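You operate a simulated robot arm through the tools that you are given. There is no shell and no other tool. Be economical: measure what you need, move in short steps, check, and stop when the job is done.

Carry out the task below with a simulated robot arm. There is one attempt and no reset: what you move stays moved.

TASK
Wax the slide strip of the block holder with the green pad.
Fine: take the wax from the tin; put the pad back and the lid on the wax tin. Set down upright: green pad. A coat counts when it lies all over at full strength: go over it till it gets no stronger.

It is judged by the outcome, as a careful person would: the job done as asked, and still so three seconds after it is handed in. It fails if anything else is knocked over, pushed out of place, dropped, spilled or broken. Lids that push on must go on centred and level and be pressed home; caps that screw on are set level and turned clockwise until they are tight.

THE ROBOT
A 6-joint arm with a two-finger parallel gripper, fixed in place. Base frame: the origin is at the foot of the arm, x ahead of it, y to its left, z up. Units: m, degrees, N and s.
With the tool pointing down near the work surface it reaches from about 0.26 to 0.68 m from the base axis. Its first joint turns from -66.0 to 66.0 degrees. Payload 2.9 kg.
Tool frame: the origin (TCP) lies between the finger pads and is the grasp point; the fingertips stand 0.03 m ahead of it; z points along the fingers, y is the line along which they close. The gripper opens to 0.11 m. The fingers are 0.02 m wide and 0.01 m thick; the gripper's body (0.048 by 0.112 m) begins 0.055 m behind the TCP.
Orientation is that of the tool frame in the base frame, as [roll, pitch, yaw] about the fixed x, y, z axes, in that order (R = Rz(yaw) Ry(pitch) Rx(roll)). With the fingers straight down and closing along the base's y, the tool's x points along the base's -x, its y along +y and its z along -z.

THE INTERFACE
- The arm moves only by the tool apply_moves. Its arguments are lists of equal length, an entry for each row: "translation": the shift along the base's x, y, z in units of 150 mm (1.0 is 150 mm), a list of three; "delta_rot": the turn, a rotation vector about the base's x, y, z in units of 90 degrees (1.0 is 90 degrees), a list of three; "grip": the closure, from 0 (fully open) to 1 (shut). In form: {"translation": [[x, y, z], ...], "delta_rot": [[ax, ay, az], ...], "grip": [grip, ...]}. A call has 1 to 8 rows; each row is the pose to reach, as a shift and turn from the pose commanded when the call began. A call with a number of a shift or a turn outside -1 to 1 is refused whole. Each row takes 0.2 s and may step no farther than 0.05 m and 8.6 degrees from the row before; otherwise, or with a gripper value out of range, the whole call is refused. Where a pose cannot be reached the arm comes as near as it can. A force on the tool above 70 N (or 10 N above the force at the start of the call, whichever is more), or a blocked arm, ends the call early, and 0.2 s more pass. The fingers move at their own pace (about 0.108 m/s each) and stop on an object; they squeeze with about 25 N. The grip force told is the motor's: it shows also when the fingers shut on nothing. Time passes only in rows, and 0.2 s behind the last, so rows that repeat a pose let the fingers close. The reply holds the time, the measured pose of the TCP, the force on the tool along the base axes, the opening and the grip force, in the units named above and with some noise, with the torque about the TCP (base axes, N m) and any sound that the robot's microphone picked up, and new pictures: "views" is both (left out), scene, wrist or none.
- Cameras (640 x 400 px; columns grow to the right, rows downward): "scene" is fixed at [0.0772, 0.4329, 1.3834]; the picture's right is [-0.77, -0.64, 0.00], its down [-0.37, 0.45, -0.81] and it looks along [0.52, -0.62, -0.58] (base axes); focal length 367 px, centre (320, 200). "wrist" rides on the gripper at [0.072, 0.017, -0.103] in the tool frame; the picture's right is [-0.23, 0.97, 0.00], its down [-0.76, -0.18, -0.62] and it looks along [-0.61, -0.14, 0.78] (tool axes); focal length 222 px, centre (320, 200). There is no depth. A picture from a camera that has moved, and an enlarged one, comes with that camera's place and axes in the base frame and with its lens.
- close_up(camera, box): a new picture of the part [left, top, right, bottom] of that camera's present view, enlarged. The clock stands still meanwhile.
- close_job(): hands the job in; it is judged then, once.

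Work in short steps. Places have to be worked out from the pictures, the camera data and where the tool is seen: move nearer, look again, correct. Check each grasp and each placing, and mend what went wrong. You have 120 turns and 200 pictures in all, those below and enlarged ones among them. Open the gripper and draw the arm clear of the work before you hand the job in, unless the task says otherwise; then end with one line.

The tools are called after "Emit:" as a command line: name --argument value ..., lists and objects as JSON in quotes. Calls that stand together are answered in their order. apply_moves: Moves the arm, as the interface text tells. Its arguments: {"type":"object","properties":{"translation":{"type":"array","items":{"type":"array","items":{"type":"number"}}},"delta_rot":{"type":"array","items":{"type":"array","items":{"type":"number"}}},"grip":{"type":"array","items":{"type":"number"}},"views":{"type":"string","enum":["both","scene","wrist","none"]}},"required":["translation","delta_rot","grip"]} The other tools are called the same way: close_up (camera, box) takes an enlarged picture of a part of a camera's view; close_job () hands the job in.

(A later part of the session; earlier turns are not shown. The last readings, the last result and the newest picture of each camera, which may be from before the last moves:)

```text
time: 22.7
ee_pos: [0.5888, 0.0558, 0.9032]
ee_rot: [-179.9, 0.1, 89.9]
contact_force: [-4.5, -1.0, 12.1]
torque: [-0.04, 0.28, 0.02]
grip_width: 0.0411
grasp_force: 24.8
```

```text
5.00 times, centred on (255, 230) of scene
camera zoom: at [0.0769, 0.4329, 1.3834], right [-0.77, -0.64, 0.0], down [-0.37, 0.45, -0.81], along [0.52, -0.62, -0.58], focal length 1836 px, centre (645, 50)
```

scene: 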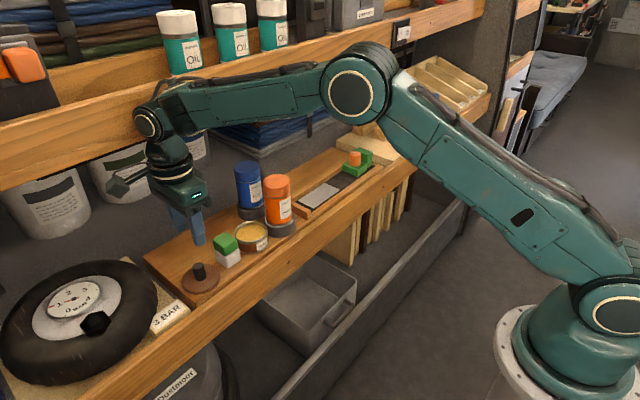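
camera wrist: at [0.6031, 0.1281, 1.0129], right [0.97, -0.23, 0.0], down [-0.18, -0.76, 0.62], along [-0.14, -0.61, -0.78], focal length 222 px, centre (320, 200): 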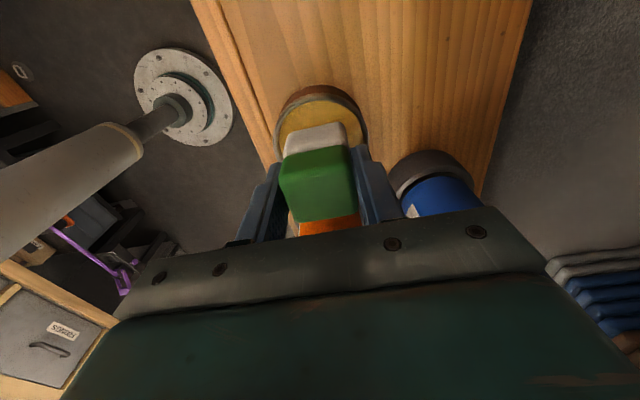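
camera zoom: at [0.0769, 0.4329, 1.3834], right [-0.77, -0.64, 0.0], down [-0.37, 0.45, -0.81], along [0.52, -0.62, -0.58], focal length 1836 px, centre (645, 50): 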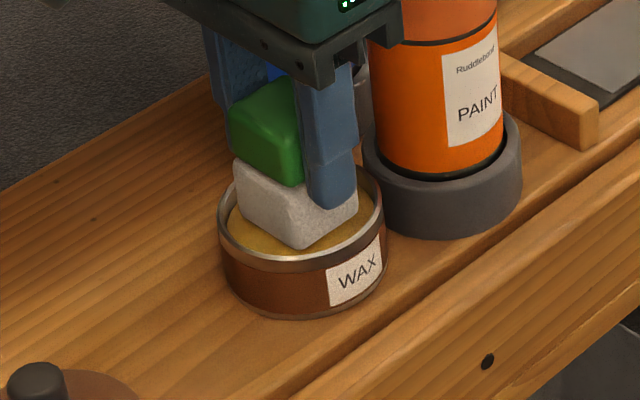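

Contact with the wax at 12 N. I hold the press a moment, then lift and inspect the pad.

Emit:
apply_moves --translation '[[0, 0, -0.004], [0.01, 0, -0.004], [-0.01, 0, -0.004], [0, 0, -0.002], [0, 0, 0.08], [0, 0, 0.3]]' --delta_rot '[[0, 0, 0], [0, 0, 0], [0, 0, 0], [0, 0, 0], [0, 0, 0], [0, 0, 0]]' --grip '[0.9, 0.9, 0.9, 0.9, 0.9, 0.9]' --views "none"

Emit:
close_up --camera "scene" --box '[210, 170, 310, 260]'

Emit:
close_up --camera "wrist" --box '[240, 60, 420, 230]'

```text
time: 24.1
ee_pos: [0.5893, 0.0567, 0.946]
ee_rot: [-179.8, 0.0, 90.1]
contact_force: [-0.9, -0.8, 0.8]
torque: [-0.02, -0.02, 0.0]
grip_width: 0.041
grasp_force: 24.8
```

```text
4.44 times, centred on (260, 215) of scene
camera zoom: at [0.0772, 0.4329, 1.3834], right [-0.77, -0.64, 0.0], down [-0.37, 0.45, -0.81], along [0.52, -0.62, -0.58], focal length 1632 px, centre (587, 133)
```

zoom: 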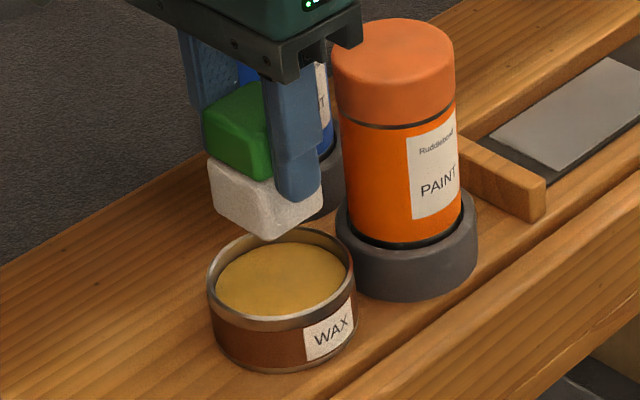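

```text
2.35 times, centred on (330, 145) of wrist
camera zoom: at [0.6074, 0.1286, 1.0495], right [0.97, -0.23, 0.0], down [-0.18, -0.76, 0.62], along [-0.14, -0.61, -0.78], focal length 523 px, centre (296, 329)
```

zoom: 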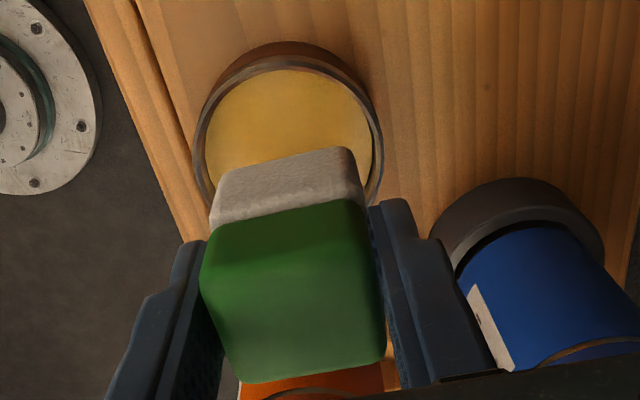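

The pad has pressed fully on the wax; the underside can't be seen from here. I carry it back, up and around in front of the cans toward the strip.

Emit:
apply_moves --translation '[[-0.2, 0, 0.25], [-0.4, 0, 0.48], [-0.5, 0, 0.7], [-0.5, -0.3, 0.7], [-0.5, -0.6, 0.7], [-0.5, -0.9, 0.7]]' --delta_rot '[[0, 0, 0], [0, 0, 0], [0, 0, 0], [0, 0, 0], [0, 0, 0], [0, 0, 0]]' --grip '[0.9, 0.9, 0.9, 0.9, 0.9, 0.9]' --views "none"

Emit:
apply_moves --translation '[[0, -0.3, 0], [0.2, -0.55, 0], [0.4, -0.58, -0.2], [0.5, -0.58, -0.45], [0.5, -0.58, -0.7]]' --delta_rot '[[0, 0, 0], [0, 0, 0], [0, 0, 0], [0, 0, 0], [0, 0, 0]]' --grip '[0.9, 0.9, 0.9, 0.9, 0.9]'

Emit:
close_up --camera "scene" --box '[270, 120, 400, 230]'

```text
time: 25.5
ee_pos: [0.5159, -0.0783, 1.0506]
ee_rot: [-180.0, 0.1, 90.1]
contact_force: [0.1, -0.2, -0.7]
torque: [-0.01, 0.02, 0.02]
grip_width: 0.0412
grasp_force: 25.0
```

```text
time: 26.7
ee_pos: [0.5916, -0.1655, 0.9448]
ee_rot: [-180.0, 0.1, 90.0]
contact_force: [-0.3, -0.3, -1.1]
torque: [0.01, -0.01, 0.02]
grip_width: 0.0409
grasp_force: 25.2
camera wrist: at [0.6089, -0.0925, 1.0485], right [0.97, -0.23, 0.0], down [-0.18, -0.76, 0.62], along [-0.14, -0.61, -0.78], focal length 222 px, centre (320, 200)
```

scene: 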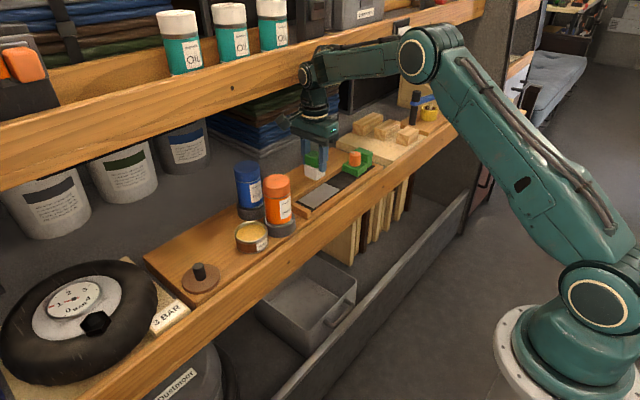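
wrist: 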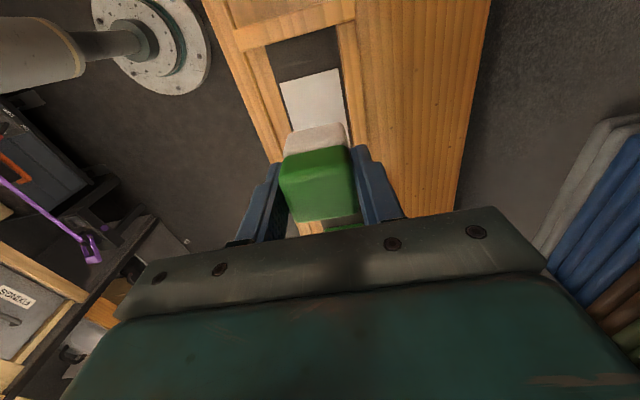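

```text
3.64 times, centred on (335, 175) of scene
camera zoom: at [0.0772, 0.4329, 1.3834], right [-0.77, -0.64, 0.0], down [-0.37, 0.45, -0.81], along [0.52, -0.62, -0.58], focal length 1336 px, centre (266, 291)
```

zoom: 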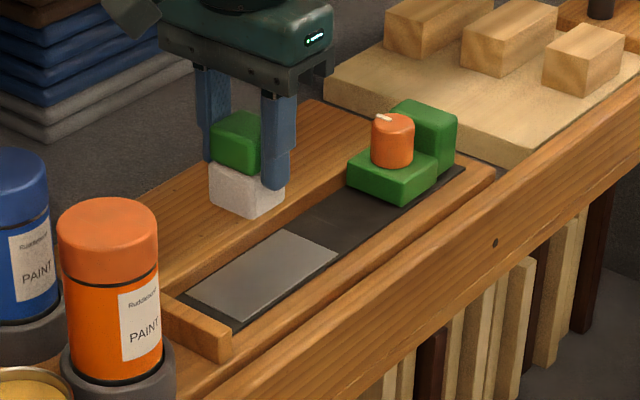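

I take an enlarged wrist view of the strip's +y end to find its edges precisely.

Emit:
close_up --camera "wrist" --box '[220, 10, 400, 180]'

```text
2.35 times, centred on (310, 95) of wrist
camera zoom: at [0.6089, -0.0925, 1.0485], right [0.97, -0.23, 0.0], down [-0.18, -0.76, 0.62], along [-0.14, -0.61, -0.78], focal length 523 px, centre (344, 447)
```

zoom: 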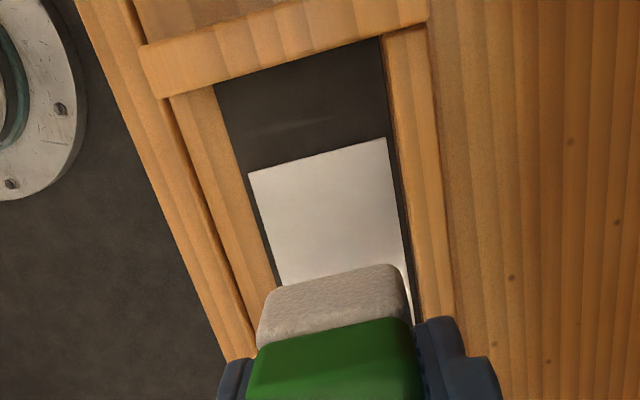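

The strip spans roughly x 0.564–0.617 and y -0.23 to -0.126. I centre over it and lower.

Emit:
apply_moves --translation '[[0, -0.04, -0.12], [0, -0.04, -0.25], [0, -0.04, -0.33]]' --delta_rot '[[0, 0, 0], [0, 0, 0], [0, 0, 0]]' --grip '[0.9, 0.9, 0.9]' --views "wrist"

Emit:
close_up --camera "scene" --box '[290, 140, 390, 220]'

```text
time: 27.5
ee_pos: [0.5907, -0.1727, 0.8971]
ee_rot: [-180.0, 0.2, 89.8]
contact_force: [0.5, -0.2, -0.8]
torque: [0.01, 0.0, -0.03]
grip_width: 0.0411
grasp_force: 25.3
camera wrist: at [0.6079, -0.1002, 1.0004], right [0.97, -0.23, 0.0], down [-0.18, -0.76, 0.62], along [-0.14, -0.61, -0.78], focal length 222 px, centre (320, 200)
```

wrist: 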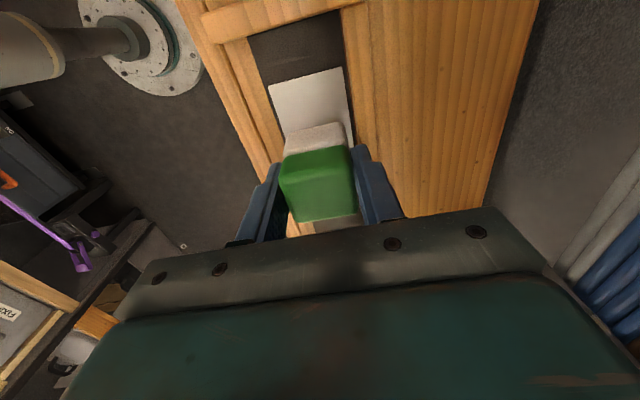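

```text
5.00 times, centred on (340, 180) of scene
camera zoom: at [0.0772, 0.4329, 1.3834], right [-0.77, -0.64, 0.0], down [-0.37, 0.45, -0.81], along [0.52, -0.62, -0.58], focal length 1836 px, centre (220, 300)
```

zoom: 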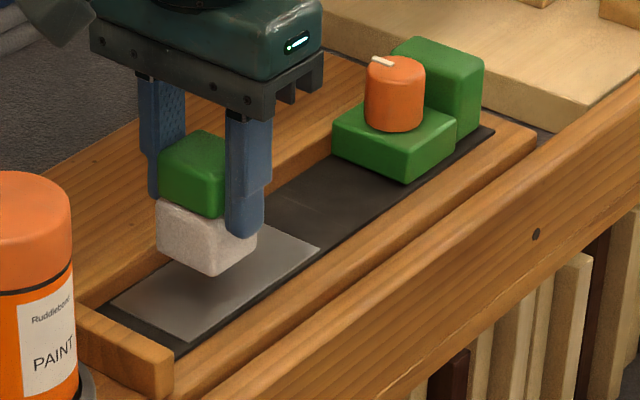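

The pad is over the strip centre, about 15 mm up. I lower stepwise to contact.

Emit:
apply_moves --translation '[[0, 0, -0.03], [0, 0, -0.06]]' --delta_rot '[[0, 0, 0], [0, 0, 0]]' --grip '[0.9, 0.9]' --views "none"

Emit:
apply_moves --translation '[[0, 0, -0.012], [0, 0, -0.024]]' --delta_rot '[[0, 0, 0], [0, 0, 0]]' --grip '[0.9, 0.9]' --views "none"

Emit:
close_up --camera "scene" --box '[290, 140, 390, 220]'

```text
time: 28.1
ee_pos: [0.5906, -0.1713, 0.8878]
ee_rot: [-180.0, 0.1, 89.9]
contact_force: [0.1, 0.2, -0.4]
torque: [0.0, -0.01, 0.03]
grip_width: 0.0412
grasp_force: 25.2
```

```text
time: 28.7
ee_pos: [0.5902, -0.1721, 0.8832]
ee_rot: [179.9, 0.1, 90.0]
contact_force: [0.4, -0.3, 0.1]
torque: [0.0, -0.01, 0.0]
grip_width: 0.0414
grasp_force: 25.0
```

```text
5.00 times, centred on (340, 180) of scene
camera zoom: at [0.0772, 0.4329, 1.3834], right [-0.77, -0.64, 0.0], down [-0.37, 0.45, -0.81], along [0.52, -0.62, -0.58], focal length 1836 px, centre (220, 300)
```

zoom: 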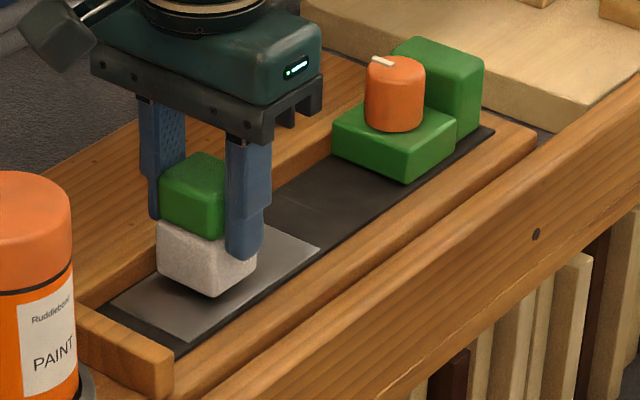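

A few millimetres remain. I continue down in 1.5–2 mm steps.

Emit:
apply_moves --translation '[[0, 0, -0.01], [0, 0, -0.02]]' --delta_rot '[[0, 0, 0], [0, 0, 0]]' --grip '[0.9, 0.9]' --views "none"

Emit:
apply_moves --translation '[[0, 0, -0.007], [0, 0, -0.014]]' --delta_rot '[[0, 0, 0], [0, 0, 0]]' --grip '[0.9, 0.9]' --views "none"

```text
time: 29.3
ee_pos: [0.5916, -0.1724, 0.8822]
ee_rot: [180.0, 0.2, 90.0]
contact_force: [-0.6, -0.5, -0.2]
torque: [0.04, -0.02, -0.01]
grip_width: 0.0411
grasp_force: 25.1
```

```text
time: 29.9
ee_pos: [0.5904, -0.1717, 0.8796]
ee_rot: [-179.9, 0.1, 89.9]
contact_force: [-0.3, 0.9, -2.5]
torque: [-0.01, 0.02, -0.03]
grip_width: 0.0411
grasp_force: 24.8
```

Emit:
apply_moves --translation '[[0, 0, -0.007], [0, 0, -0.014]]' --delta_rot '[[0, 0, 0], [0, 0, 0]]' --grip '[0.9, 0.9]' --views "none"

Emit:
close_up --camera "scene" --box '[290, 140, 390, 220]'

```text
time: 30.5
ee_pos: [0.5895, -0.1723, 0.8783]
ee_rot: [-179.9, 0.1, 89.9]
contact_force: [-1.0, -0.9, 2.4]
torque: [0.02, 0.0, 0.02]
grip_width: 0.0409
grasp_force: 25.0
```

```text
5.00 times, centred on (340, 180) of scene
camera zoom: at [0.0771, 0.4329, 1.3834], right [-0.77, -0.64, 0.0], down [-0.37, 0.45, -0.81], along [0.52, -0.62, -0.58], focal length 1836 px, centre (220, 300)
```

zoom: 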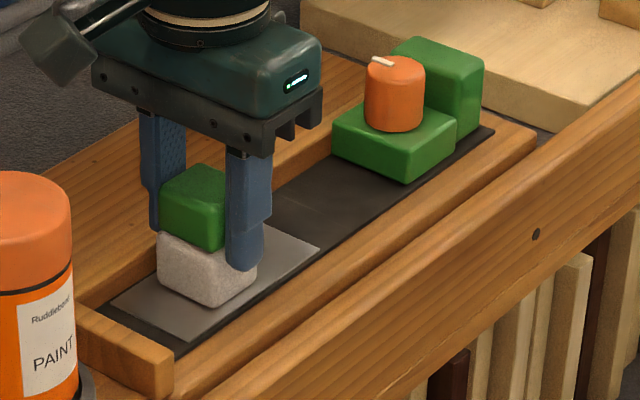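

Contact begins at TCP 0.878. I press about 1.5 mm and wipe along y at the back side first, then cross to the front side.

Emit:
apply_moves --translation '[[0.02, 0.03, -0.01], [0.045, 0.1, -0.01], [0.045, 0.18, -0.01], [0.045, 0.03, -0.01], [0.045, -0.12, -0.01], [0.045, -0.27, -0.01], [0, -0.27, -0.01], [-0.04, -0.27, -0.01]]' --delta_rot '[[0, 0, 0], [0, 0, 0], [0, 0, 0], [0, 0, 0], [0, 0, 0], [0, 0, 0], [0, 0, 0], [0, 0, 0]]' --grip '[0.9, 0.9, 0.9, 0.9, 0.9, 0.9, 0.9, 0.9]' --views "none"

Emit:
close_up --camera "scene" --box '[290, 140, 390, 220]'

```text
time: 32.3
ee_pos: [0.5848, -0.2137, 0.8773]
ee_rot: [179.9, 0.1, 89.8]
contact_force: [7.1, -1.6, 17.5]
torque: [-0.18, -0.3, 0.02]
grip_width: 0.0408
grasp_force: 25.3
```

```text
5.00 times, centred on (340, 180) of scene
camera zoom: at [0.077, 0.433, 1.3834], right [-0.77, -0.64, 0.0], down [-0.37, 0.45, -0.81], along [0.52, -0.62, -0.58], focal length 1836 px, centre (220, 300)
```

zoom: 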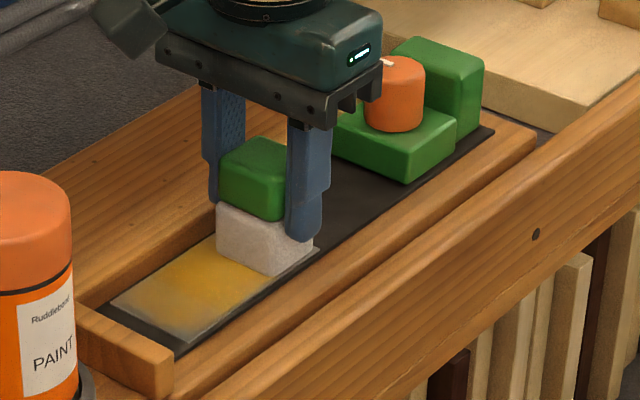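

A yellow coat is appearing; the force is 17 N. I ease slightly and stroke the front side, then across the +y end.

Emit:
apply_moves --translation '[[-0.01, 0.15, 0.003], [-0.015, 0.3, 0.003], [-0.015, 0.42, 0.003], [-0.015, 0.485, 0.003], [0.04, 0.485, 0.003], [0.09, 0.485, 0.003], [0.09, 0.35, 0.003], [0.09, 0.2, 0.003]]' --delta_rot '[[0, 0, 0], [0, 0, 0], [0, 0, 0], [0, 0, 0], [0, 0, 0], [0, 0, 0], [0, 0, 0], [0, 0, 0]]' --grip '[0.9, 0.9, 0.9, 0.9, 0.9, 0.9, 0.9, 0.9]' --views "none"

Emit:
apply_moves --translation '[[0, -0.12, 0], [0, -0.23, 0], [-0.05, -0.23, 0], [-0.1, -0.23, 0], [-0.105, -0.1, 0], [-0.105, 0.05, 0], [-0.05, 0.1, 0], [0, 0.1, 0]]' --delta_rot '[[0, 0, 0], [0, 0, 0], [0, 0, 0], [0, 0, 0], [0, 0, 0], [0, 0, 0], [0, 0, 0], [0, 0, 0]]' --grip '[0.9, 0.9, 0.9, 0.9, 0.9, 0.9, 0.9, 0.9]' --views "wrist"

Emit:
close_up --camera "scene" --box '[290, 140, 390, 220]'

```text
time: 34.1
ee_pos: [0.5968, -0.1819, 0.8758]
ee_rot: [-179.9, 0.1, 89.9]
contact_force: [0.2, 0.9, 4.2]
torque: [0.0, -0.11, 0.02]
grip_width: 0.041
grasp_force: 25.0
```

```text
time: 35.9
ee_pos: [0.5974, -0.1654, 0.8766]
ee_rot: [-179.9, 0.0, 90.0]
contact_force: [0.3, -0.4, 0.0]
torque: [-0.01, 0.01, -0.04]
grip_width: 0.0408
grasp_force: 25.1
camera wrist: at [0.6153, -0.0935, 0.9803], right [0.97, -0.23, 0.0], down [-0.18, -0.76, 0.62], along [-0.14, -0.61, -0.78], focal length 222 px, centre (320, 200)
```

wrist: 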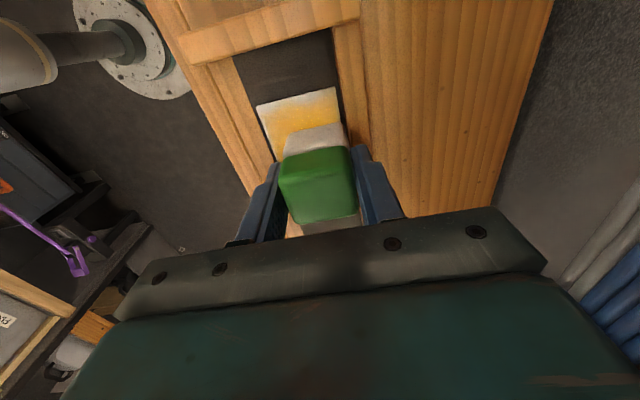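

```text
5.00 times, centred on (340, 180) of scene
camera zoom: at [0.0772, 0.4329, 1.3834], right [-0.77, -0.64, 0.0], down [-0.37, 0.45, -0.81], along [0.52, -0.62, -0.58], focal length 1836 px, centre (220, 300)
```

zoom: 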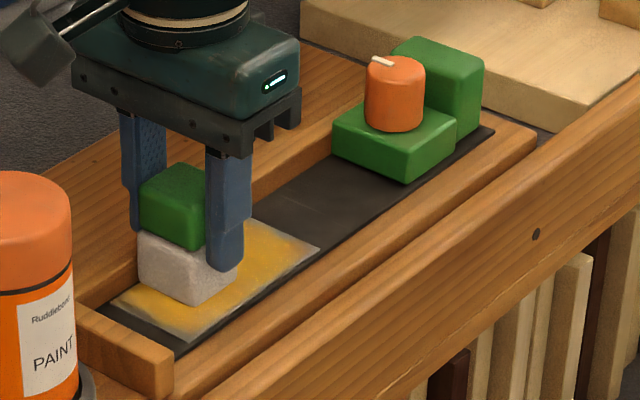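

Contact faded (0 N) near the end of those strokes. I lift to inspect the coat.

Emit:
apply_moves --translation '[[0, 0, 0.2], [0, 0, 0.5]]' --delta_rot '[[0, 0, 0], [0, 0, 0]]' --grip '[0.9, 0.9]' --views "none"

Emit:
close_up --camera "scene" --box '[300, 155, 370, 215]'

Emit:
close_up --camera "wrist" --box '[220, 20, 400, 190]'

```text
time: 36.5
ee_pos: [0.5966, -0.1658, 0.9505]
ee_rot: [-179.8, 0.0, 89.9]
contact_force: [-0.9, 0.0, -1.0]
torque: [0.0, 0.01, 0.01]
grip_width: 0.0411
grasp_force: 25.6
```

```text
6.67 times, centred on (335, 185) of scene
camera zoom: at [0.0772, 0.4329, 1.3834], right [-0.77, -0.64, 0.0], down [-0.37, 0.45, -0.81], along [0.52, -0.62, -0.58], focal length 2448 px, centre (220, 300)
```

zoom: 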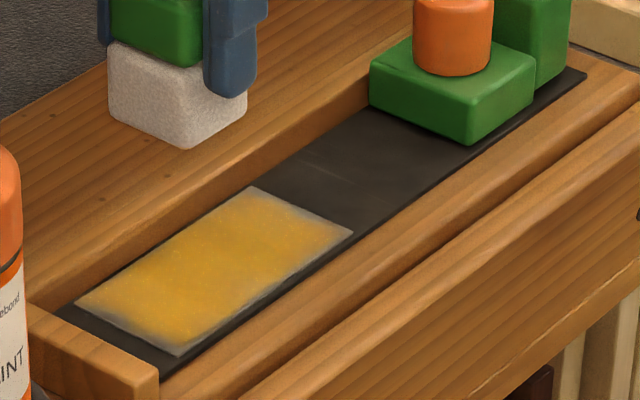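

```text
2.35 times, centred on (310, 105) of wrist
camera zoom: at [0.6142, -0.094, 1.0538], right [0.97, -0.23, 0.0], down [-0.18, -0.76, 0.62], along [-0.14, -0.61, -0.78], focal length 523 px, centre (344, 424)
```

zoom: 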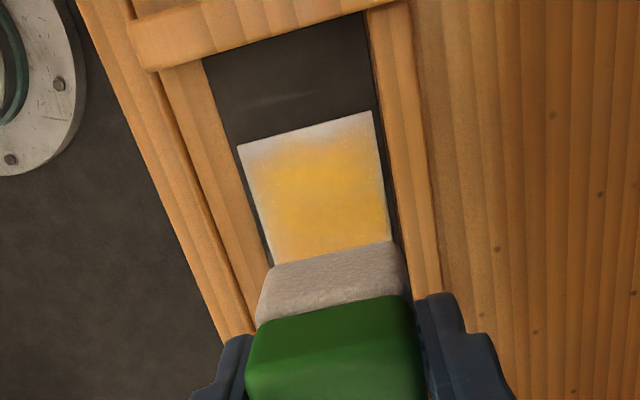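

Good coat in the middle; the edges and both ends are still faint. I lower again at the +y end with a bit more pressure and check the force.

Emit:
apply_moves --translation '[[-0.04, 0.1, -0.25], [-0.04, 0.1, -0.48], [-0.04, 0.1, -0.508]]' --delta_rot '[[0, 0, 0], [0, 0, 0], [0, 0, 0]]' --grip '[0.9, 0.9, 0.9]' --views "none"

```text
time: 37.3
ee_pos: [0.5909, -0.1508, 0.8749]
ee_rot: [179.9, 0.1, 90.0]
contact_force: [-2.2, 1.4, 10.6]
torque: [0.1, 0.27, -0.04]
grip_width: 0.0412
grasp_force: 24.8
```

10 N contact. I scrub the +y end with cross strokes, then run along the front edge.

Emit:
apply_moves --translation '[[0.0, 0.12, 0], [0.053, 0.12, 0], [0.053, 0.06, 0], [-0.05, 0.06, 0], [-0.053, 0.12, 0], [0, 0.12, 0], [-0.053, 0.06, -0.002], [-0.053, -0.1, -0.002]]' --delta_rot '[[0, 0, 0], [0, 0, 0], [0, 0, 0], [0, 0, 0], [0, 0, 0], [0, 0, 0], [0, 0, 0], [0, 0, 0]]' --grip '[0.9, 0.9, 0.9, 0.9, 0.9, 0.9, 0.9, 0.9]' --views "none"

Emit:
apply_moves --translation '[[0, -0.15, 0], [0, -0.3, 0], [0, -0.41, 0], [0.06, -0.41, 0], [0.106, -0.41, 0], [0.05, -0.38, 0], [0, -0.41, 0], [0, -0.3, 0]]' --delta_rot '[[0, 0, 0], [0, 0, 0], [0, 0, 0], [0, 0, 0], [0, 0, 0], [0, 0, 0], [0, 0, 0], [0, 0, 0]]' --grip '[0.9, 0.9, 0.9, 0.9, 0.9, 0.9, 0.9, 0.9]' --views "none"

Emit:
close_up --camera "scene" --box '[300, 155, 370, 215]'

```text
time: 39.1
ee_pos: [0.5822, -0.1662, 0.8762]
ee_rot: [180.0, 0.1, 90.1]
contact_force: [0.9, 7.2, 20.3]
torque: [0.28, -0.03, -0.04]
grip_width: 0.0414
grasp_force: 24.8
```

```text
time: 40.9
ee_pos: [0.5827, -0.2139, 0.8754]
ee_rot: [-179.9, 0.0, 89.8]
contact_force: [-0.5, -5.4, 10.6]
torque: [-0.28, -0.09, -0.06]
grip_width: 0.041
grasp_force: 25.1
```

```text
6.67 times, centred on (335, 185) of scene
camera zoom: at [0.077, 0.4329, 1.3834], right [-0.77, -0.64, 0.0], down [-0.37, 0.45, -0.81], along [0.52, -0.62, -0.58], focal length 2448 px, centre (220, 300)
```

zoom: 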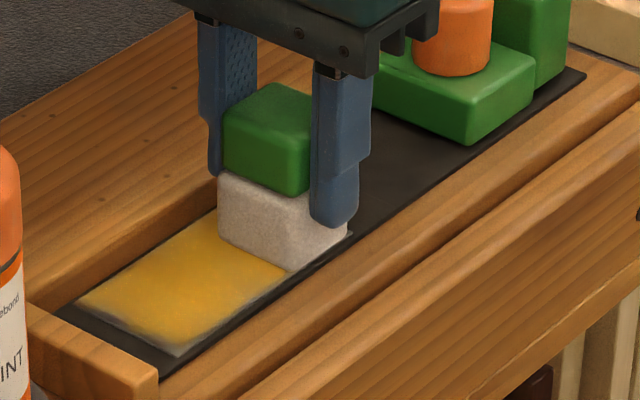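

The front edge and front corner remain faint. There's no side force yet, so I edge 4 mm further to the front and stroke back to the +y end.

Emit:
apply_moves --translation '[[-0.015, -0.1, 0], [-0.03, -0.1, 0], [-0.03, 0.05, 0], [-0.03, 0.2, 0]]' --delta_rot '[[0, 0, 0], [0, 0, 0], [0, 0, 0], [0, 0, 0]]' --grip '[0.9, 0.9, 0.9, 0.9]' --views "none"

Emit:
apply_moves --translation '[[0, 0.13, 0], [0, 0.25, 0], [0, 0.36, 0], [0, 0.25, 0]]' --delta_rot '[[0, 0, 0], [0, 0, 0], [0, 0, 0], [0, 0, 0]]' --grip '[0.9, 0.9, 0.9, 0.9]' --views "none"

Emit:
close_up --camera "scene" --box '[300, 155, 370, 215]'

```text
time: 41.9
ee_pos: [0.5784, -0.1827, 0.8754]
ee_rot: [-179.7, 0.0, 90.0]
contact_force: [-0.2, -0.2, 0.1]
torque: [-0.03, -0.03, -0.02]
grip_width: 0.041
grasp_force: 25.1
```

```text
time: 42.9
ee_pos: [0.579, -0.1446, 0.8753]
ee_rot: [-180.0, 0.0, 89.9]
contact_force: [0.3, -0.3, 0.1]
torque: [0.01, 0.01, 0.0]
grip_width: 0.0406
grasp_force: 24.8
```

```text
6.67 times, centred on (335, 185) of scene
camera zoom: at [0.0772, 0.433, 1.3834], right [-0.77, -0.64, 0.0], down [-0.37, 0.45, -0.81], along [0.52, -0.62, -0.58], focal length 2448 px, centre (220, 300)
```

zoom: 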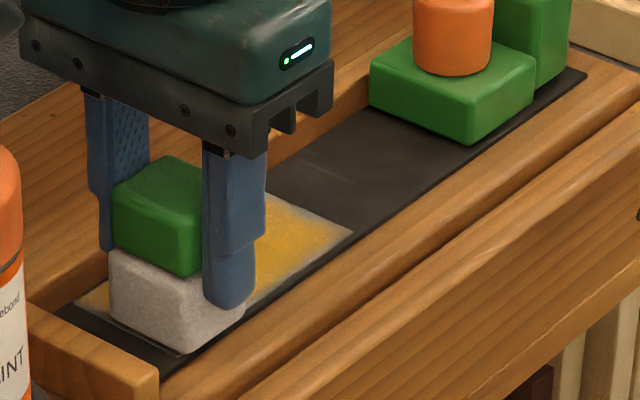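

Contact is lost, probably because the pad slid up slightly in the grip. I lower stepwise until it bears again.

Emit:
apply_moves --translation '[[0, 0, -0.008], [0, 0, -0.014]]' --delta_rot '[[0, 0, 0], [0, 0, 0]]' --grip '[0.9, 0.9]' --views "none"

```text
time: 43.5
ee_pos: [0.5793, -0.1449, 0.8752]
ee_rot: [179.9, 0.1, 89.9]
contact_force: [-7.0, 0.2, 17.8]
torque: [-0.01, 0.32, -0.01]
grip_width: 0.041
grasp_force: 24.9
```

17.8 N now. I stroke along the front edge to both ends, then across the -y end and back along the back edge.

Emit:
apply_moves --translation '[[0, 0.086, 0.002], [0.07, 0.086, 0.002], [0, 0.086, 0.002], [0, -0.08, 0.002], [0, -0.24, 0.002], [0, -0.4, 0.002], [0, -0.53, 0.002], [0, -0.4, 0.002]]' --delta_rot '[[0, 0, 0], [0, 0, 0], [0, 0, 0], [0, 0, 0], [0, 0, 0], [0, 0, 0], [0, 0, 0], [0, 0, 0]]' --grip '[0.9, 0.9, 0.9, 0.9, 0.9, 0.9, 0.9, 0.9]' --views "none"

Emit:
apply_moves --translation '[[0, -0.13, -0.003], [0.07, -0.13, -0.003], [0.13, -0.13, -0.003], [0.07, -0.13, -0.003], [0.13, -0.1, -0.003], [0.14, 0.06, -0.003], [0.14, 0.22, -0.003], [0.14, 0.38, -0.003]]' --delta_rot '[[0, 0, 0], [0, 0, 0], [0, 0, 0], [0, 0, 0], [0, 0, 0], [0, 0, 0], [0, 0, 0], [0, 0, 0]]' --grip '[0.9, 0.9, 0.9, 0.9, 0.9, 0.9, 0.9, 0.9]' --views "none"

Emit:
close_up --camera "scene" --box '[300, 155, 370, 215]'

```text
time: 45.3
ee_pos: [0.5789, -0.205, 0.8736]
ee_rot: [-179.9, 0.1, 89.8]
contact_force: [-1.3, -2.7, 8.5]
torque: [-0.28, -0.07, -0.05]
grip_width: 0.0412
grasp_force: 25.1
```

```text
time: 47.1
ee_pos: [0.6004, -0.1488, 0.8729]
ee_rot: [180.0, 0.1, 90.0]
contact_force: [0.5, -1.5, 6.6]
torque: [-0.17, 0.02, 0.06]
grip_width: 0.0411
grasp_force: 24.9
```

```text
6.67 times, centred on (335, 185) of scene
camera zoom: at [0.0771, 0.4329, 1.3834], right [-0.77, -0.64, 0.0], down [-0.37, 0.45, -0.81], along [0.52, -0.62, -0.58], focal length 2448 px, centre (220, 300)
```

zoom: 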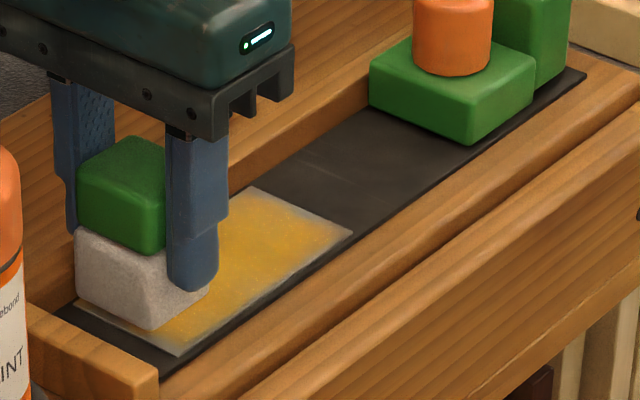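

I lift to see the whole coat and decide whether to take more wax.

Emit:
apply_moves --translation '[[-0.08, 0, 0.25], [-0.15, 0, 0.5], [-0.3, 0, 0.75]]' --delta_rot '[[0, 0, 0], [0, 0, 0], [0, 0, 0]]' --grip '[0.9, 0.9, 0.9]' --views "none"

Emit:
close_up --camera "scene" --box '[300, 155, 370, 215]'

Emit:
close_up --camera "wrist" --box '[240, 20, 420, 190]'

```text
time: 47.9
ee_pos: [0.557, -0.1468, 0.9872]
ee_rot: [-179.8, 0.0, 90.0]
contact_force: [-0.4, 0.4, -0.8]
torque: [-0.01, -0.04, -0.01]
grip_width: 0.0411
grasp_force: 25.1
```

```text
6.67 times, centred on (335, 185) of scene
camera zoom: at [0.0772, 0.4329, 1.3834], right [-0.77, -0.64, 0.0], down [-0.37, 0.45, -0.81], along [0.52, -0.62, -0.58], focal length 2448 px, centre (220, 300)
```

zoom: 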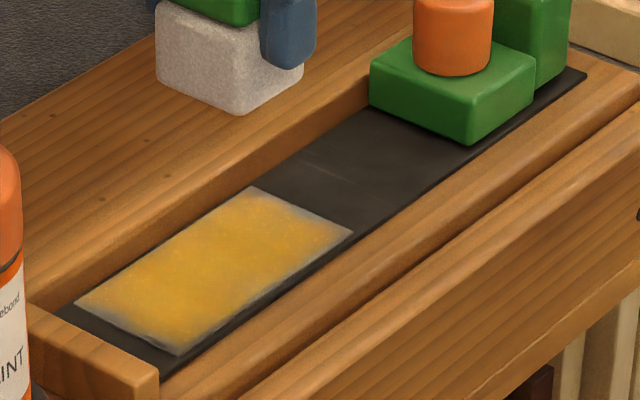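

```text
2.35 times, centred on (330, 105) of wrist
camera zoom: at [0.5731, -0.0755, 1.0895], right [0.97, -0.23, 0.0], down [-0.18, -0.76, 0.62], along [-0.14, -0.61, -0.78], focal length 523 px, centre (296, 424)
```

zoom: 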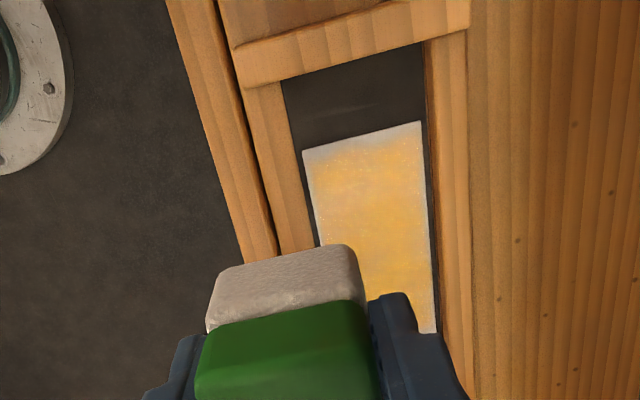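

The middle is uniform but margins are still thin. I go for more wax, retracing the path around the cans.

Emit:
apply_moves --translation '[[-0.15, 0, 0.25], [-0.3, 0.1, 0.45], [-0.3, 0.4, 0.45], [-0.3, 0.7, 0.45], [-0.3, 1.0, 0.45]]' --delta_rot '[[0, 0, 0], [0, 0, 0], [0, 0, 0], [0, 0, 0], [0, 0, 0]]' --grip '[0.9, 0.9, 0.9, 0.9, 0.9]' --views "none"

Emit:
apply_moves --translation '[[0, 0.2, 0], [0, 0.36, -0.05], [0.2, 0.36, -0.25], [0.4, 0.36, -0.45], [0.5, 0.36, -0.7], [0.5, 0.36, -0.78]]' --delta_rot '[[0, 0, 0], [0, 0, 0], [0, 0, 0], [0, 0, 0], [0, 0, 0], [0, 0, 0]]' --grip '[0.9, 0.9, 0.9, 0.9, 0.9, 0.9]' --views "wrist"

Emit:
close_up --camera "scene" --box '[210, 170, 310, 260]'

```text
time: 49.1
ee_pos: [0.5106, 0.0018, 1.0512]
ee_rot: [-179.9, 0.1, 89.9]
contact_force: [0.9, 0.6, -0.4]
torque: [0.01, -0.02, 0.02]
grip_width: 0.0413
grasp_force: 24.9
```

```text
time: 50.5
ee_pos: [0.586, 0.0556, 0.9356]
ee_rot: [180.0, 0.1, 89.9]
contact_force: [0.3, 0.0, -0.2]
torque: [0.0, -0.01, -0.02]
grip_width: 0.0412
grasp_force: 25.2
camera wrist: at [0.603, 0.1285, 1.0388], right [0.97, -0.23, 0.0], down [-0.18, -0.76, 0.62], along [-0.14, -0.61, -0.78], focal length 222 px, centre (320, 200)
```

wrist: 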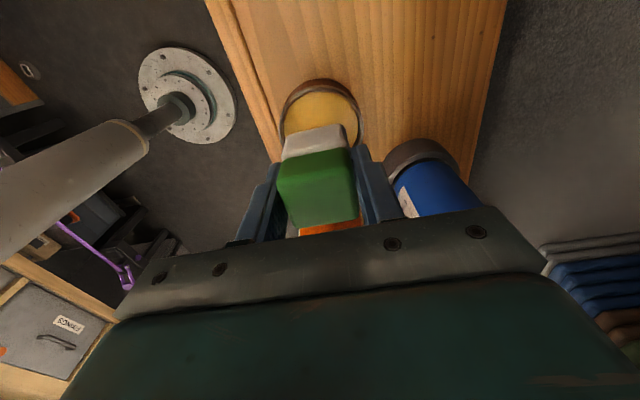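

```text
4.44 times, centred on (260, 215) of scene
camera zoom: at [0.0772, 0.4329, 1.3834], right [-0.77, -0.64, 0.0], down [-0.37, 0.45, -0.81], along [0.52, -0.62, -0.58], focal length 1632 px, centre (587, 133)
```

zoom: 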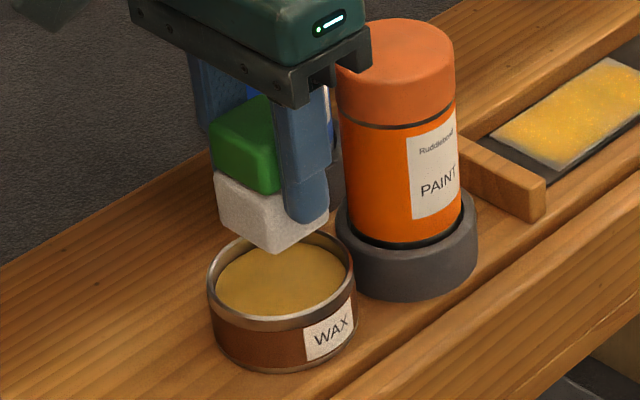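

Over the tin again. I lower toward the wax and press lightly.

Emit:
apply_moves --translation '[[0.02, 0, -0.1], [0.02, 0, -0.18], [0.02, 0, -0.215]]' --delta_rot '[[0, 0, 0], [0, 0, 0], [0, 0, 0]]' --grip '[0.9, 0.9, 0.9]' --views "none"

Emit:
apply_moves --translation '[[0, 0, -0.01], [0, 0, -0.02]]' --delta_rot '[[0, 0, 0], [0, 0, 0]]' --grip '[0.9, 0.9]' --views "none"

```text
time: 51.3
ee_pos: [0.5888, 0.0566, 0.9041]
ee_rot: [-179.9, 0.0, 90.0]
contact_force: [-0.6, 0.3, -2.0]
torque: [-0.01, 0.01, 0.02]
grip_width: 0.0412
grasp_force: 25.0
```

```text
time: 51.9
ee_pos: [0.5876, 0.0572, 0.9006]
ee_rot: [-179.9, 0.1, 89.8]
contact_force: [0.1, 0.8, 0.1]
torque: [-0.01, -0.03, 0.0]
grip_width: 0.0411
grasp_force: 24.8
```

Emit:
apply_moves --translation '[[0, 0, -0.01], [0, 0, -0.02]]' --delta_rot '[[0, 0, 0], [0, 0, 0]]' --grip '[0.9, 0.9]' --views "none"

```text
time: 52.5
ee_pos: [0.5876, 0.0569, 0.8979]
ee_rot: [-179.9, 0.0, 89.9]
contact_force: [-0.6, -0.2, 0.0]
torque: [-0.03, -0.03, -0.01]
grip_width: 0.041
grasp_force: 25.5
```

Still no contact; the pad has risen about 5 mm in the grip. One more small step.

Emit:
apply_moves --translation '[[0, 0, -0.01], [0, 0, -0.016]]' --delta_rot '[[0, 0, 0], [0, 0, 0]]' --grip '[0.9, 0.9]' --views "none"

Emit:
close_up --camera "scene" --box '[220, 195, 290, 265]'

```text
time: 53.1
ee_pos: [0.5875, 0.0582, 0.8978]
ee_rot: [179.9, 0.0, 89.9]
contact_force: [-4.5, -1.4, 15.2]
torque: [-0.08, 0.25, -0.02]
grip_width: 0.0413
grasp_force: 24.7
```

```text
5.71 times, centred on (255, 230) of scene
camera zoom: at [0.0768, 0.4329, 1.3834], right [-0.77, -0.64, 0.0], down [-0.37, 0.45, -0.81], along [0.52, -0.62, -0.58], focal length 2099 px, centre (691, 29)
```

zoom: 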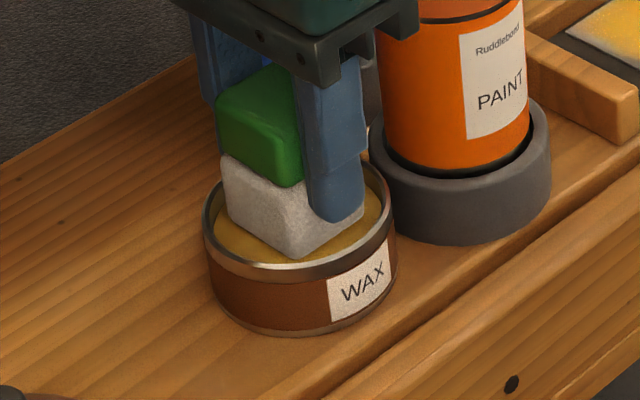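

15 N on the wax. I hold briefly, lift, and return around the cans to the strip.

Emit:
apply_moves --translation '[[0.008, 0, 0], [-0.008, 0, 0], [0, 0, 0], [0, 0, 0.1], [0, 0, 0.3], [-0.15, 0, 0.55], [-0.3, 0, 0.8], [-0.48, 0, 1.0]]' --delta_rot '[[0, 0, 0], [0, 0, 0], [0, 0, 0], [0, 0, 0], [0, 0, 0], [0, 0, 0], [0, 0, 0], [0, 0, 0]]' --grip '[0.9, 0.9, 0.9, 0.9, 0.9, 0.9, 0.9, 0.9]' --views "none"

Emit:
apply_moves --translation '[[0, -0.3, 0], [0, -0.6, 0], [0, -0.9, 0], [0, -0.99, 0]]' --delta_rot '[[0, 0, 0], [0, 0, 0], [0, 0, 0], [0, 0, 0]]' --grip '[0.9, 0.9, 0.9, 0.9]' --views "none"

Emit:
apply_moves --translation '[[0, -0.3, 0], [0.2, -0.43, -0.15], [0.35, -0.43, -0.4], [0.45, -0.43, -0.65], [0.45, -0.43, -0.9]]' --delta_rot '[[0, 0, 0], [0, 0, 0], [0, 0, 0], [0, 0, 0], [0, 0, 0]]' --grip '[0.9, 0.9, 0.9, 0.9, 0.9]' --views "none"

```text
time: 54.9
ee_pos: [0.5153, 0.0575, 1.0463]
ee_rot: [-179.9, 0.1, 90.0]
contact_force: [-0.2, -0.1, -0.1]
torque: [-0.02, 0.01, 0.0]
grip_width: 0.041
grasp_force: 24.9
```

```text
time: 55.9
ee_pos: [0.5151, -0.0929, 1.0474]
ee_rot: [-179.9, 0.0, 90.0]
contact_force: [-0.6, 0.3, -0.4]
torque: [0.02, 0.02, 0.01]
grip_width: 0.0411
grasp_force: 25.0
```

```text
time: 57.1
ee_pos: [0.5832, -0.1539, 0.9099]
ee_rot: [-180.0, 0.1, 90.0]
contact_force: [-0.5, -0.5, -0.2]
torque: [0.01, -0.01, 0.03]
grip_width: 0.0412
grasp_force: 24.8
```

I lower close to the strip at its +y end.

Emit:
apply_moves --translation '[[0, 0.08, -0.12], [0, 0.08, -0.22], [0, 0.08, -0.25]]' --delta_rot '[[0, 0, 0], [0, 0, 0], [0, 0, 0]]' --grip '[0.9, 0.9, 0.9]' --views "wrist"

Emit:
close_up --camera "scene" --box '[300, 155, 370, 215]'

```text
time: 57.9
ee_pos: [0.5832, -0.1429, 0.8741]
ee_rot: [-180.0, 0.1, 89.8]
contact_force: [0.4, 0.7, -1.3]
torque: [-0.02, 0.0, -0.04]
grip_width: 0.0413
grasp_force: 24.9
camera wrist: at [0.6003, -0.0704, 0.9761], right [0.97, -0.23, 0.0], down [-0.18, -0.76, 0.62], along [-0.14, -0.61, -0.78], focal length 222 px, centre (320, 200)
```

wrist: 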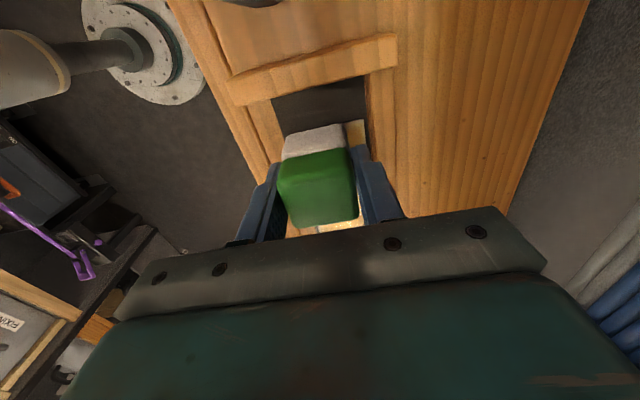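

```text
6.67 times, centred on (335, 185) of scene
camera zoom: at [0.0772, 0.4329, 1.3834], right [-0.77, -0.64, 0.0], down [-0.37, 0.45, -0.81], along [0.52, -0.62, -0.58], focal length 2448 px, centre (220, 300)
```

zoom: 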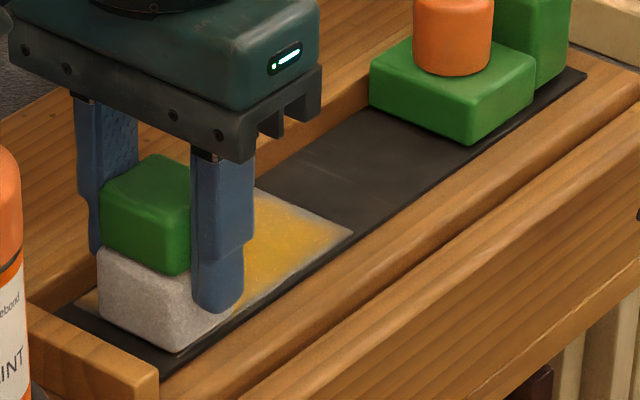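

Just above contact. I press down 2–3 mm and check the force.

Emit:
apply_moves --translation '[[0, 0.03, -0.01], [0, 0.05, -0.018]]' --delta_rot '[[0, 0, 0], [0, 0, 0]]' --grip '[0.9, 0.9]' --views "none"

```text
time: 58.5
ee_pos: [0.5835, -0.138, 0.8725]
ee_rot: [179.8, 0.1, 89.8]
contact_force: [-0.7, -5.3, 12.7]
torque: [-0.15, 0.12, 0.05]
grip_width: 0.0411
grasp_force: 24.9
```

12.7 N. I scrub across the +y end out past its edge and then run the front edge.

Emit:
apply_moves --translation '[[-0.04, 0.03, 0], [-0.04, 0.08, 0], [0.04, 0.08, 0], [0.12, 0.08, 0], [0.04, 0.05, 0], [-0.04, 0.07, 0], [-0.045, -0.03, 0], [-0.045, -0.17, 0]]' --delta_rot '[[0, 0, 0], [0, 0, 0], [0, 0, 0], [0, 0, 0], [0, 0, 0], [0, 0, 0], [0, 0, 0], [0, 0, 0]]' --grip '[0.9, 0.9, 0.9, 0.9, 0.9, 0.9, 0.9, 0.9]' --views "none"

Emit:
close_up --camera "scene" --box '[300, 155, 370, 215]'

```text
time: 60.3
ee_pos: [0.5743, -0.1622, 0.8701]
ee_rot: [-179.9, 0.0, 90.0]
contact_force: [-0.1, 7.4, 18.7]
torque: [0.25, -0.03, -0.04]
grip_width: 0.0409
grasp_force: 25.2
```

```text
6.67 times, centred on (335, 185) of scene
camera zoom: at [0.0768, 0.4332, 1.3833], right [-0.77, -0.64, 0.0], down [-0.37, 0.45, -0.81], along [0.52, -0.62, -0.58], focal length 2448 px, centre (220, 300)
```

zoom: 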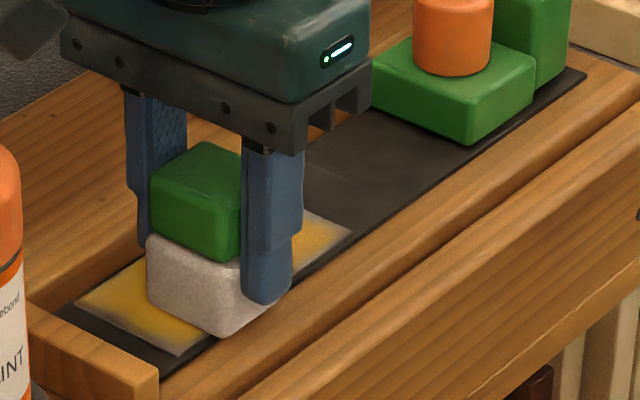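

I continue along the front edge to the -y end, across it, and back along the back edge.

Emit:
apply_moves --translation '[[0, -0.12, 0], [0, -0.26, 0], [0, -0.4, 0], [0, -0.48, 0], [0.08, -0.48, 0], [0.16, -0.48, 0], [0.08, -0.46, 0], [0.0, -0.48, 0]]' --delta_rot '[[0, 0, 0], [0, 0, 0], [0, 0, 0], [0, 0, 0], [0, 0, 0], [0, 0, 0], [0, 0, 0], [0, 0, 0]]' --grip '[0.9, 0.9, 0.9, 0.9, 0.9, 0.9, 0.9, 0.9]' --views "none"

Emit:
apply_moves --translation '[[0.08, 0.0, -0.004], [0.17, 0.0, -0.004], [0.17, 0.14, -0.004], [0.17, 0.28, -0.004], [0.17, 0.42, -0.004], [0.17, 0.56, -0.004], [0.17, 0.7, -0.004], [0.1, 0.71, -0.004]]' --delta_rot '[[0, 0, 0], [0, 0, 0], [0, 0, 0], [0, 0, 0], [0, 0, 0], [0, 0, 0], [0, 0, 0], [0, 0, 0]]' --grip '[0.9, 0.9, 0.9, 0.9, 0.9, 0.9, 0.9, 0.9]' --views "none"

Emit:
close_up --camera "scene" --box '[300, 155, 370, 215]'

```text
time: 62.1
ee_pos: [0.5766, -0.2342, 0.8696]
ee_rot: [-179.8, 0.0, 90.0]
contact_force: [0.9, 0.5, 2.1]
torque: [-0.02, -0.07, 0.02]
grip_width: 0.0411
grasp_force: 24.7
```

```text
time: 63.9
ee_pos: [0.5934, -0.1265, 0.8725]
ee_rot: [179.7, 0.1, 90.1]
contact_force: [0.2, -0.1, -0.2]
torque: [0.03, 0.0, -0.02]
grip_width: 0.0412
grasp_force: 25.1
```

```text
6.67 times, centred on (335, 185) of scene
camera zoom: at [0.0772, 0.4329, 1.3834], right [-0.77, -0.64, 0.0], down [-0.37, 0.45, -0.81], along [0.52, -0.62, -0.58], focal length 2448 px, centre (220, 300)
```

zoom: 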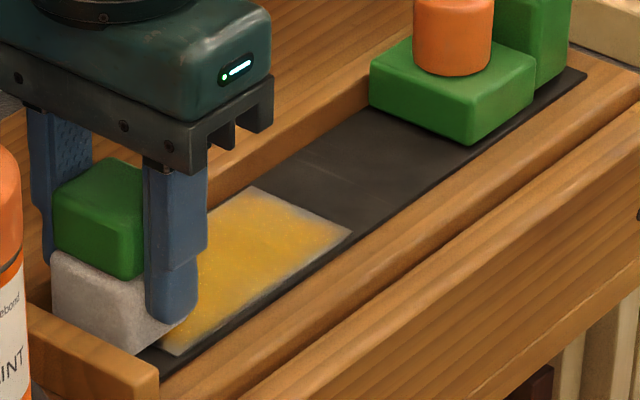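

Pad lifted off toward the end. I raise it to look at the coat.

Emit:
apply_moves --translation '[[0, 0, 0.25], [0, 0, 0.5]]' --delta_rot '[[0, 0, 0], [0, 0, 0]]' --grip '[0.9, 0.9]' --views "none"

Emit:
close_up --camera "scene" --box '[305, 175, 355, 212]'

Emit:
close_up --camera "wrist" --box '[220, 60, 420, 230]'

```text
time: 64.5
ee_pos: [0.5929, -0.1286, 0.9465]
ee_rot: [180.0, 0.0, 90.0]
contact_force: [-0.1, 0.4, -1.1]
torque: [0.0, -0.01, -0.01]
grip_width: 0.0412
grasp_force: 24.6
```

```text
10.81 times, centred on (330, 194) of scene
camera zoom: at [0.0772, 0.4329, 1.3834], right [-0.77, -0.64, 0.0], down [-0.37, 0.45, -0.81], along [0.52, -0.62, -0.58], focal length 3970 px, centre (212, 270)
```

zoom: 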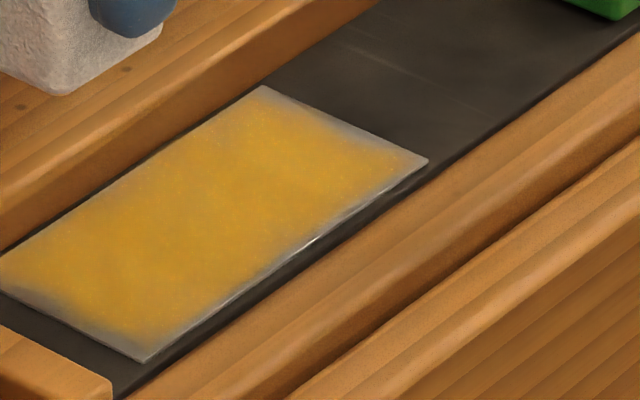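

```text
2.35 times, centred on (320, 145) of wrist
camera zoom: at [0.6093, -0.0556, 1.0493], right [0.97, -0.23, 0.0], down [-0.18, -0.76, 0.62], along [-0.14, -0.61, -0.78], focal length 523 px, centre (320, 329)
```

zoom: 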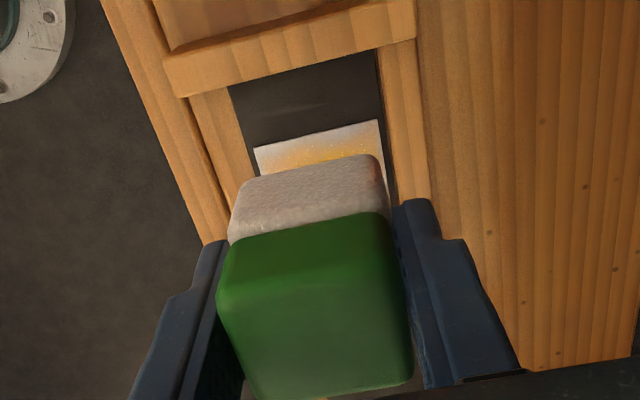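

A pale rim persists, widest at the ends and corners. I press again at the +y end with verified contact to see whether it strengthens.

Emit:
apply_moves --translation '[[-0.05, -0.03, -0.25], [-0.05, -0.03, -0.48], [-0.05, -0.03, -0.505], [-0.05, -0.03, -0.52]]' --delta_rot '[[0, 0, 0], [0, 0, 0], [0, 0, 0], [0, 0, 0]]' --grip '[0.9, 0.9, 0.9, 0.9]' --views "none"

```text
time: 65.5
ee_pos: [0.5852, -0.1319, 0.8688]
ee_rot: [-180.0, 0.0, 89.8]
contact_force: [-7.4, 0.5, 18.9]
torque: [0.04, 0.35, 0.04]
grip_width: 0.0411
grasp_force: 25.2
```

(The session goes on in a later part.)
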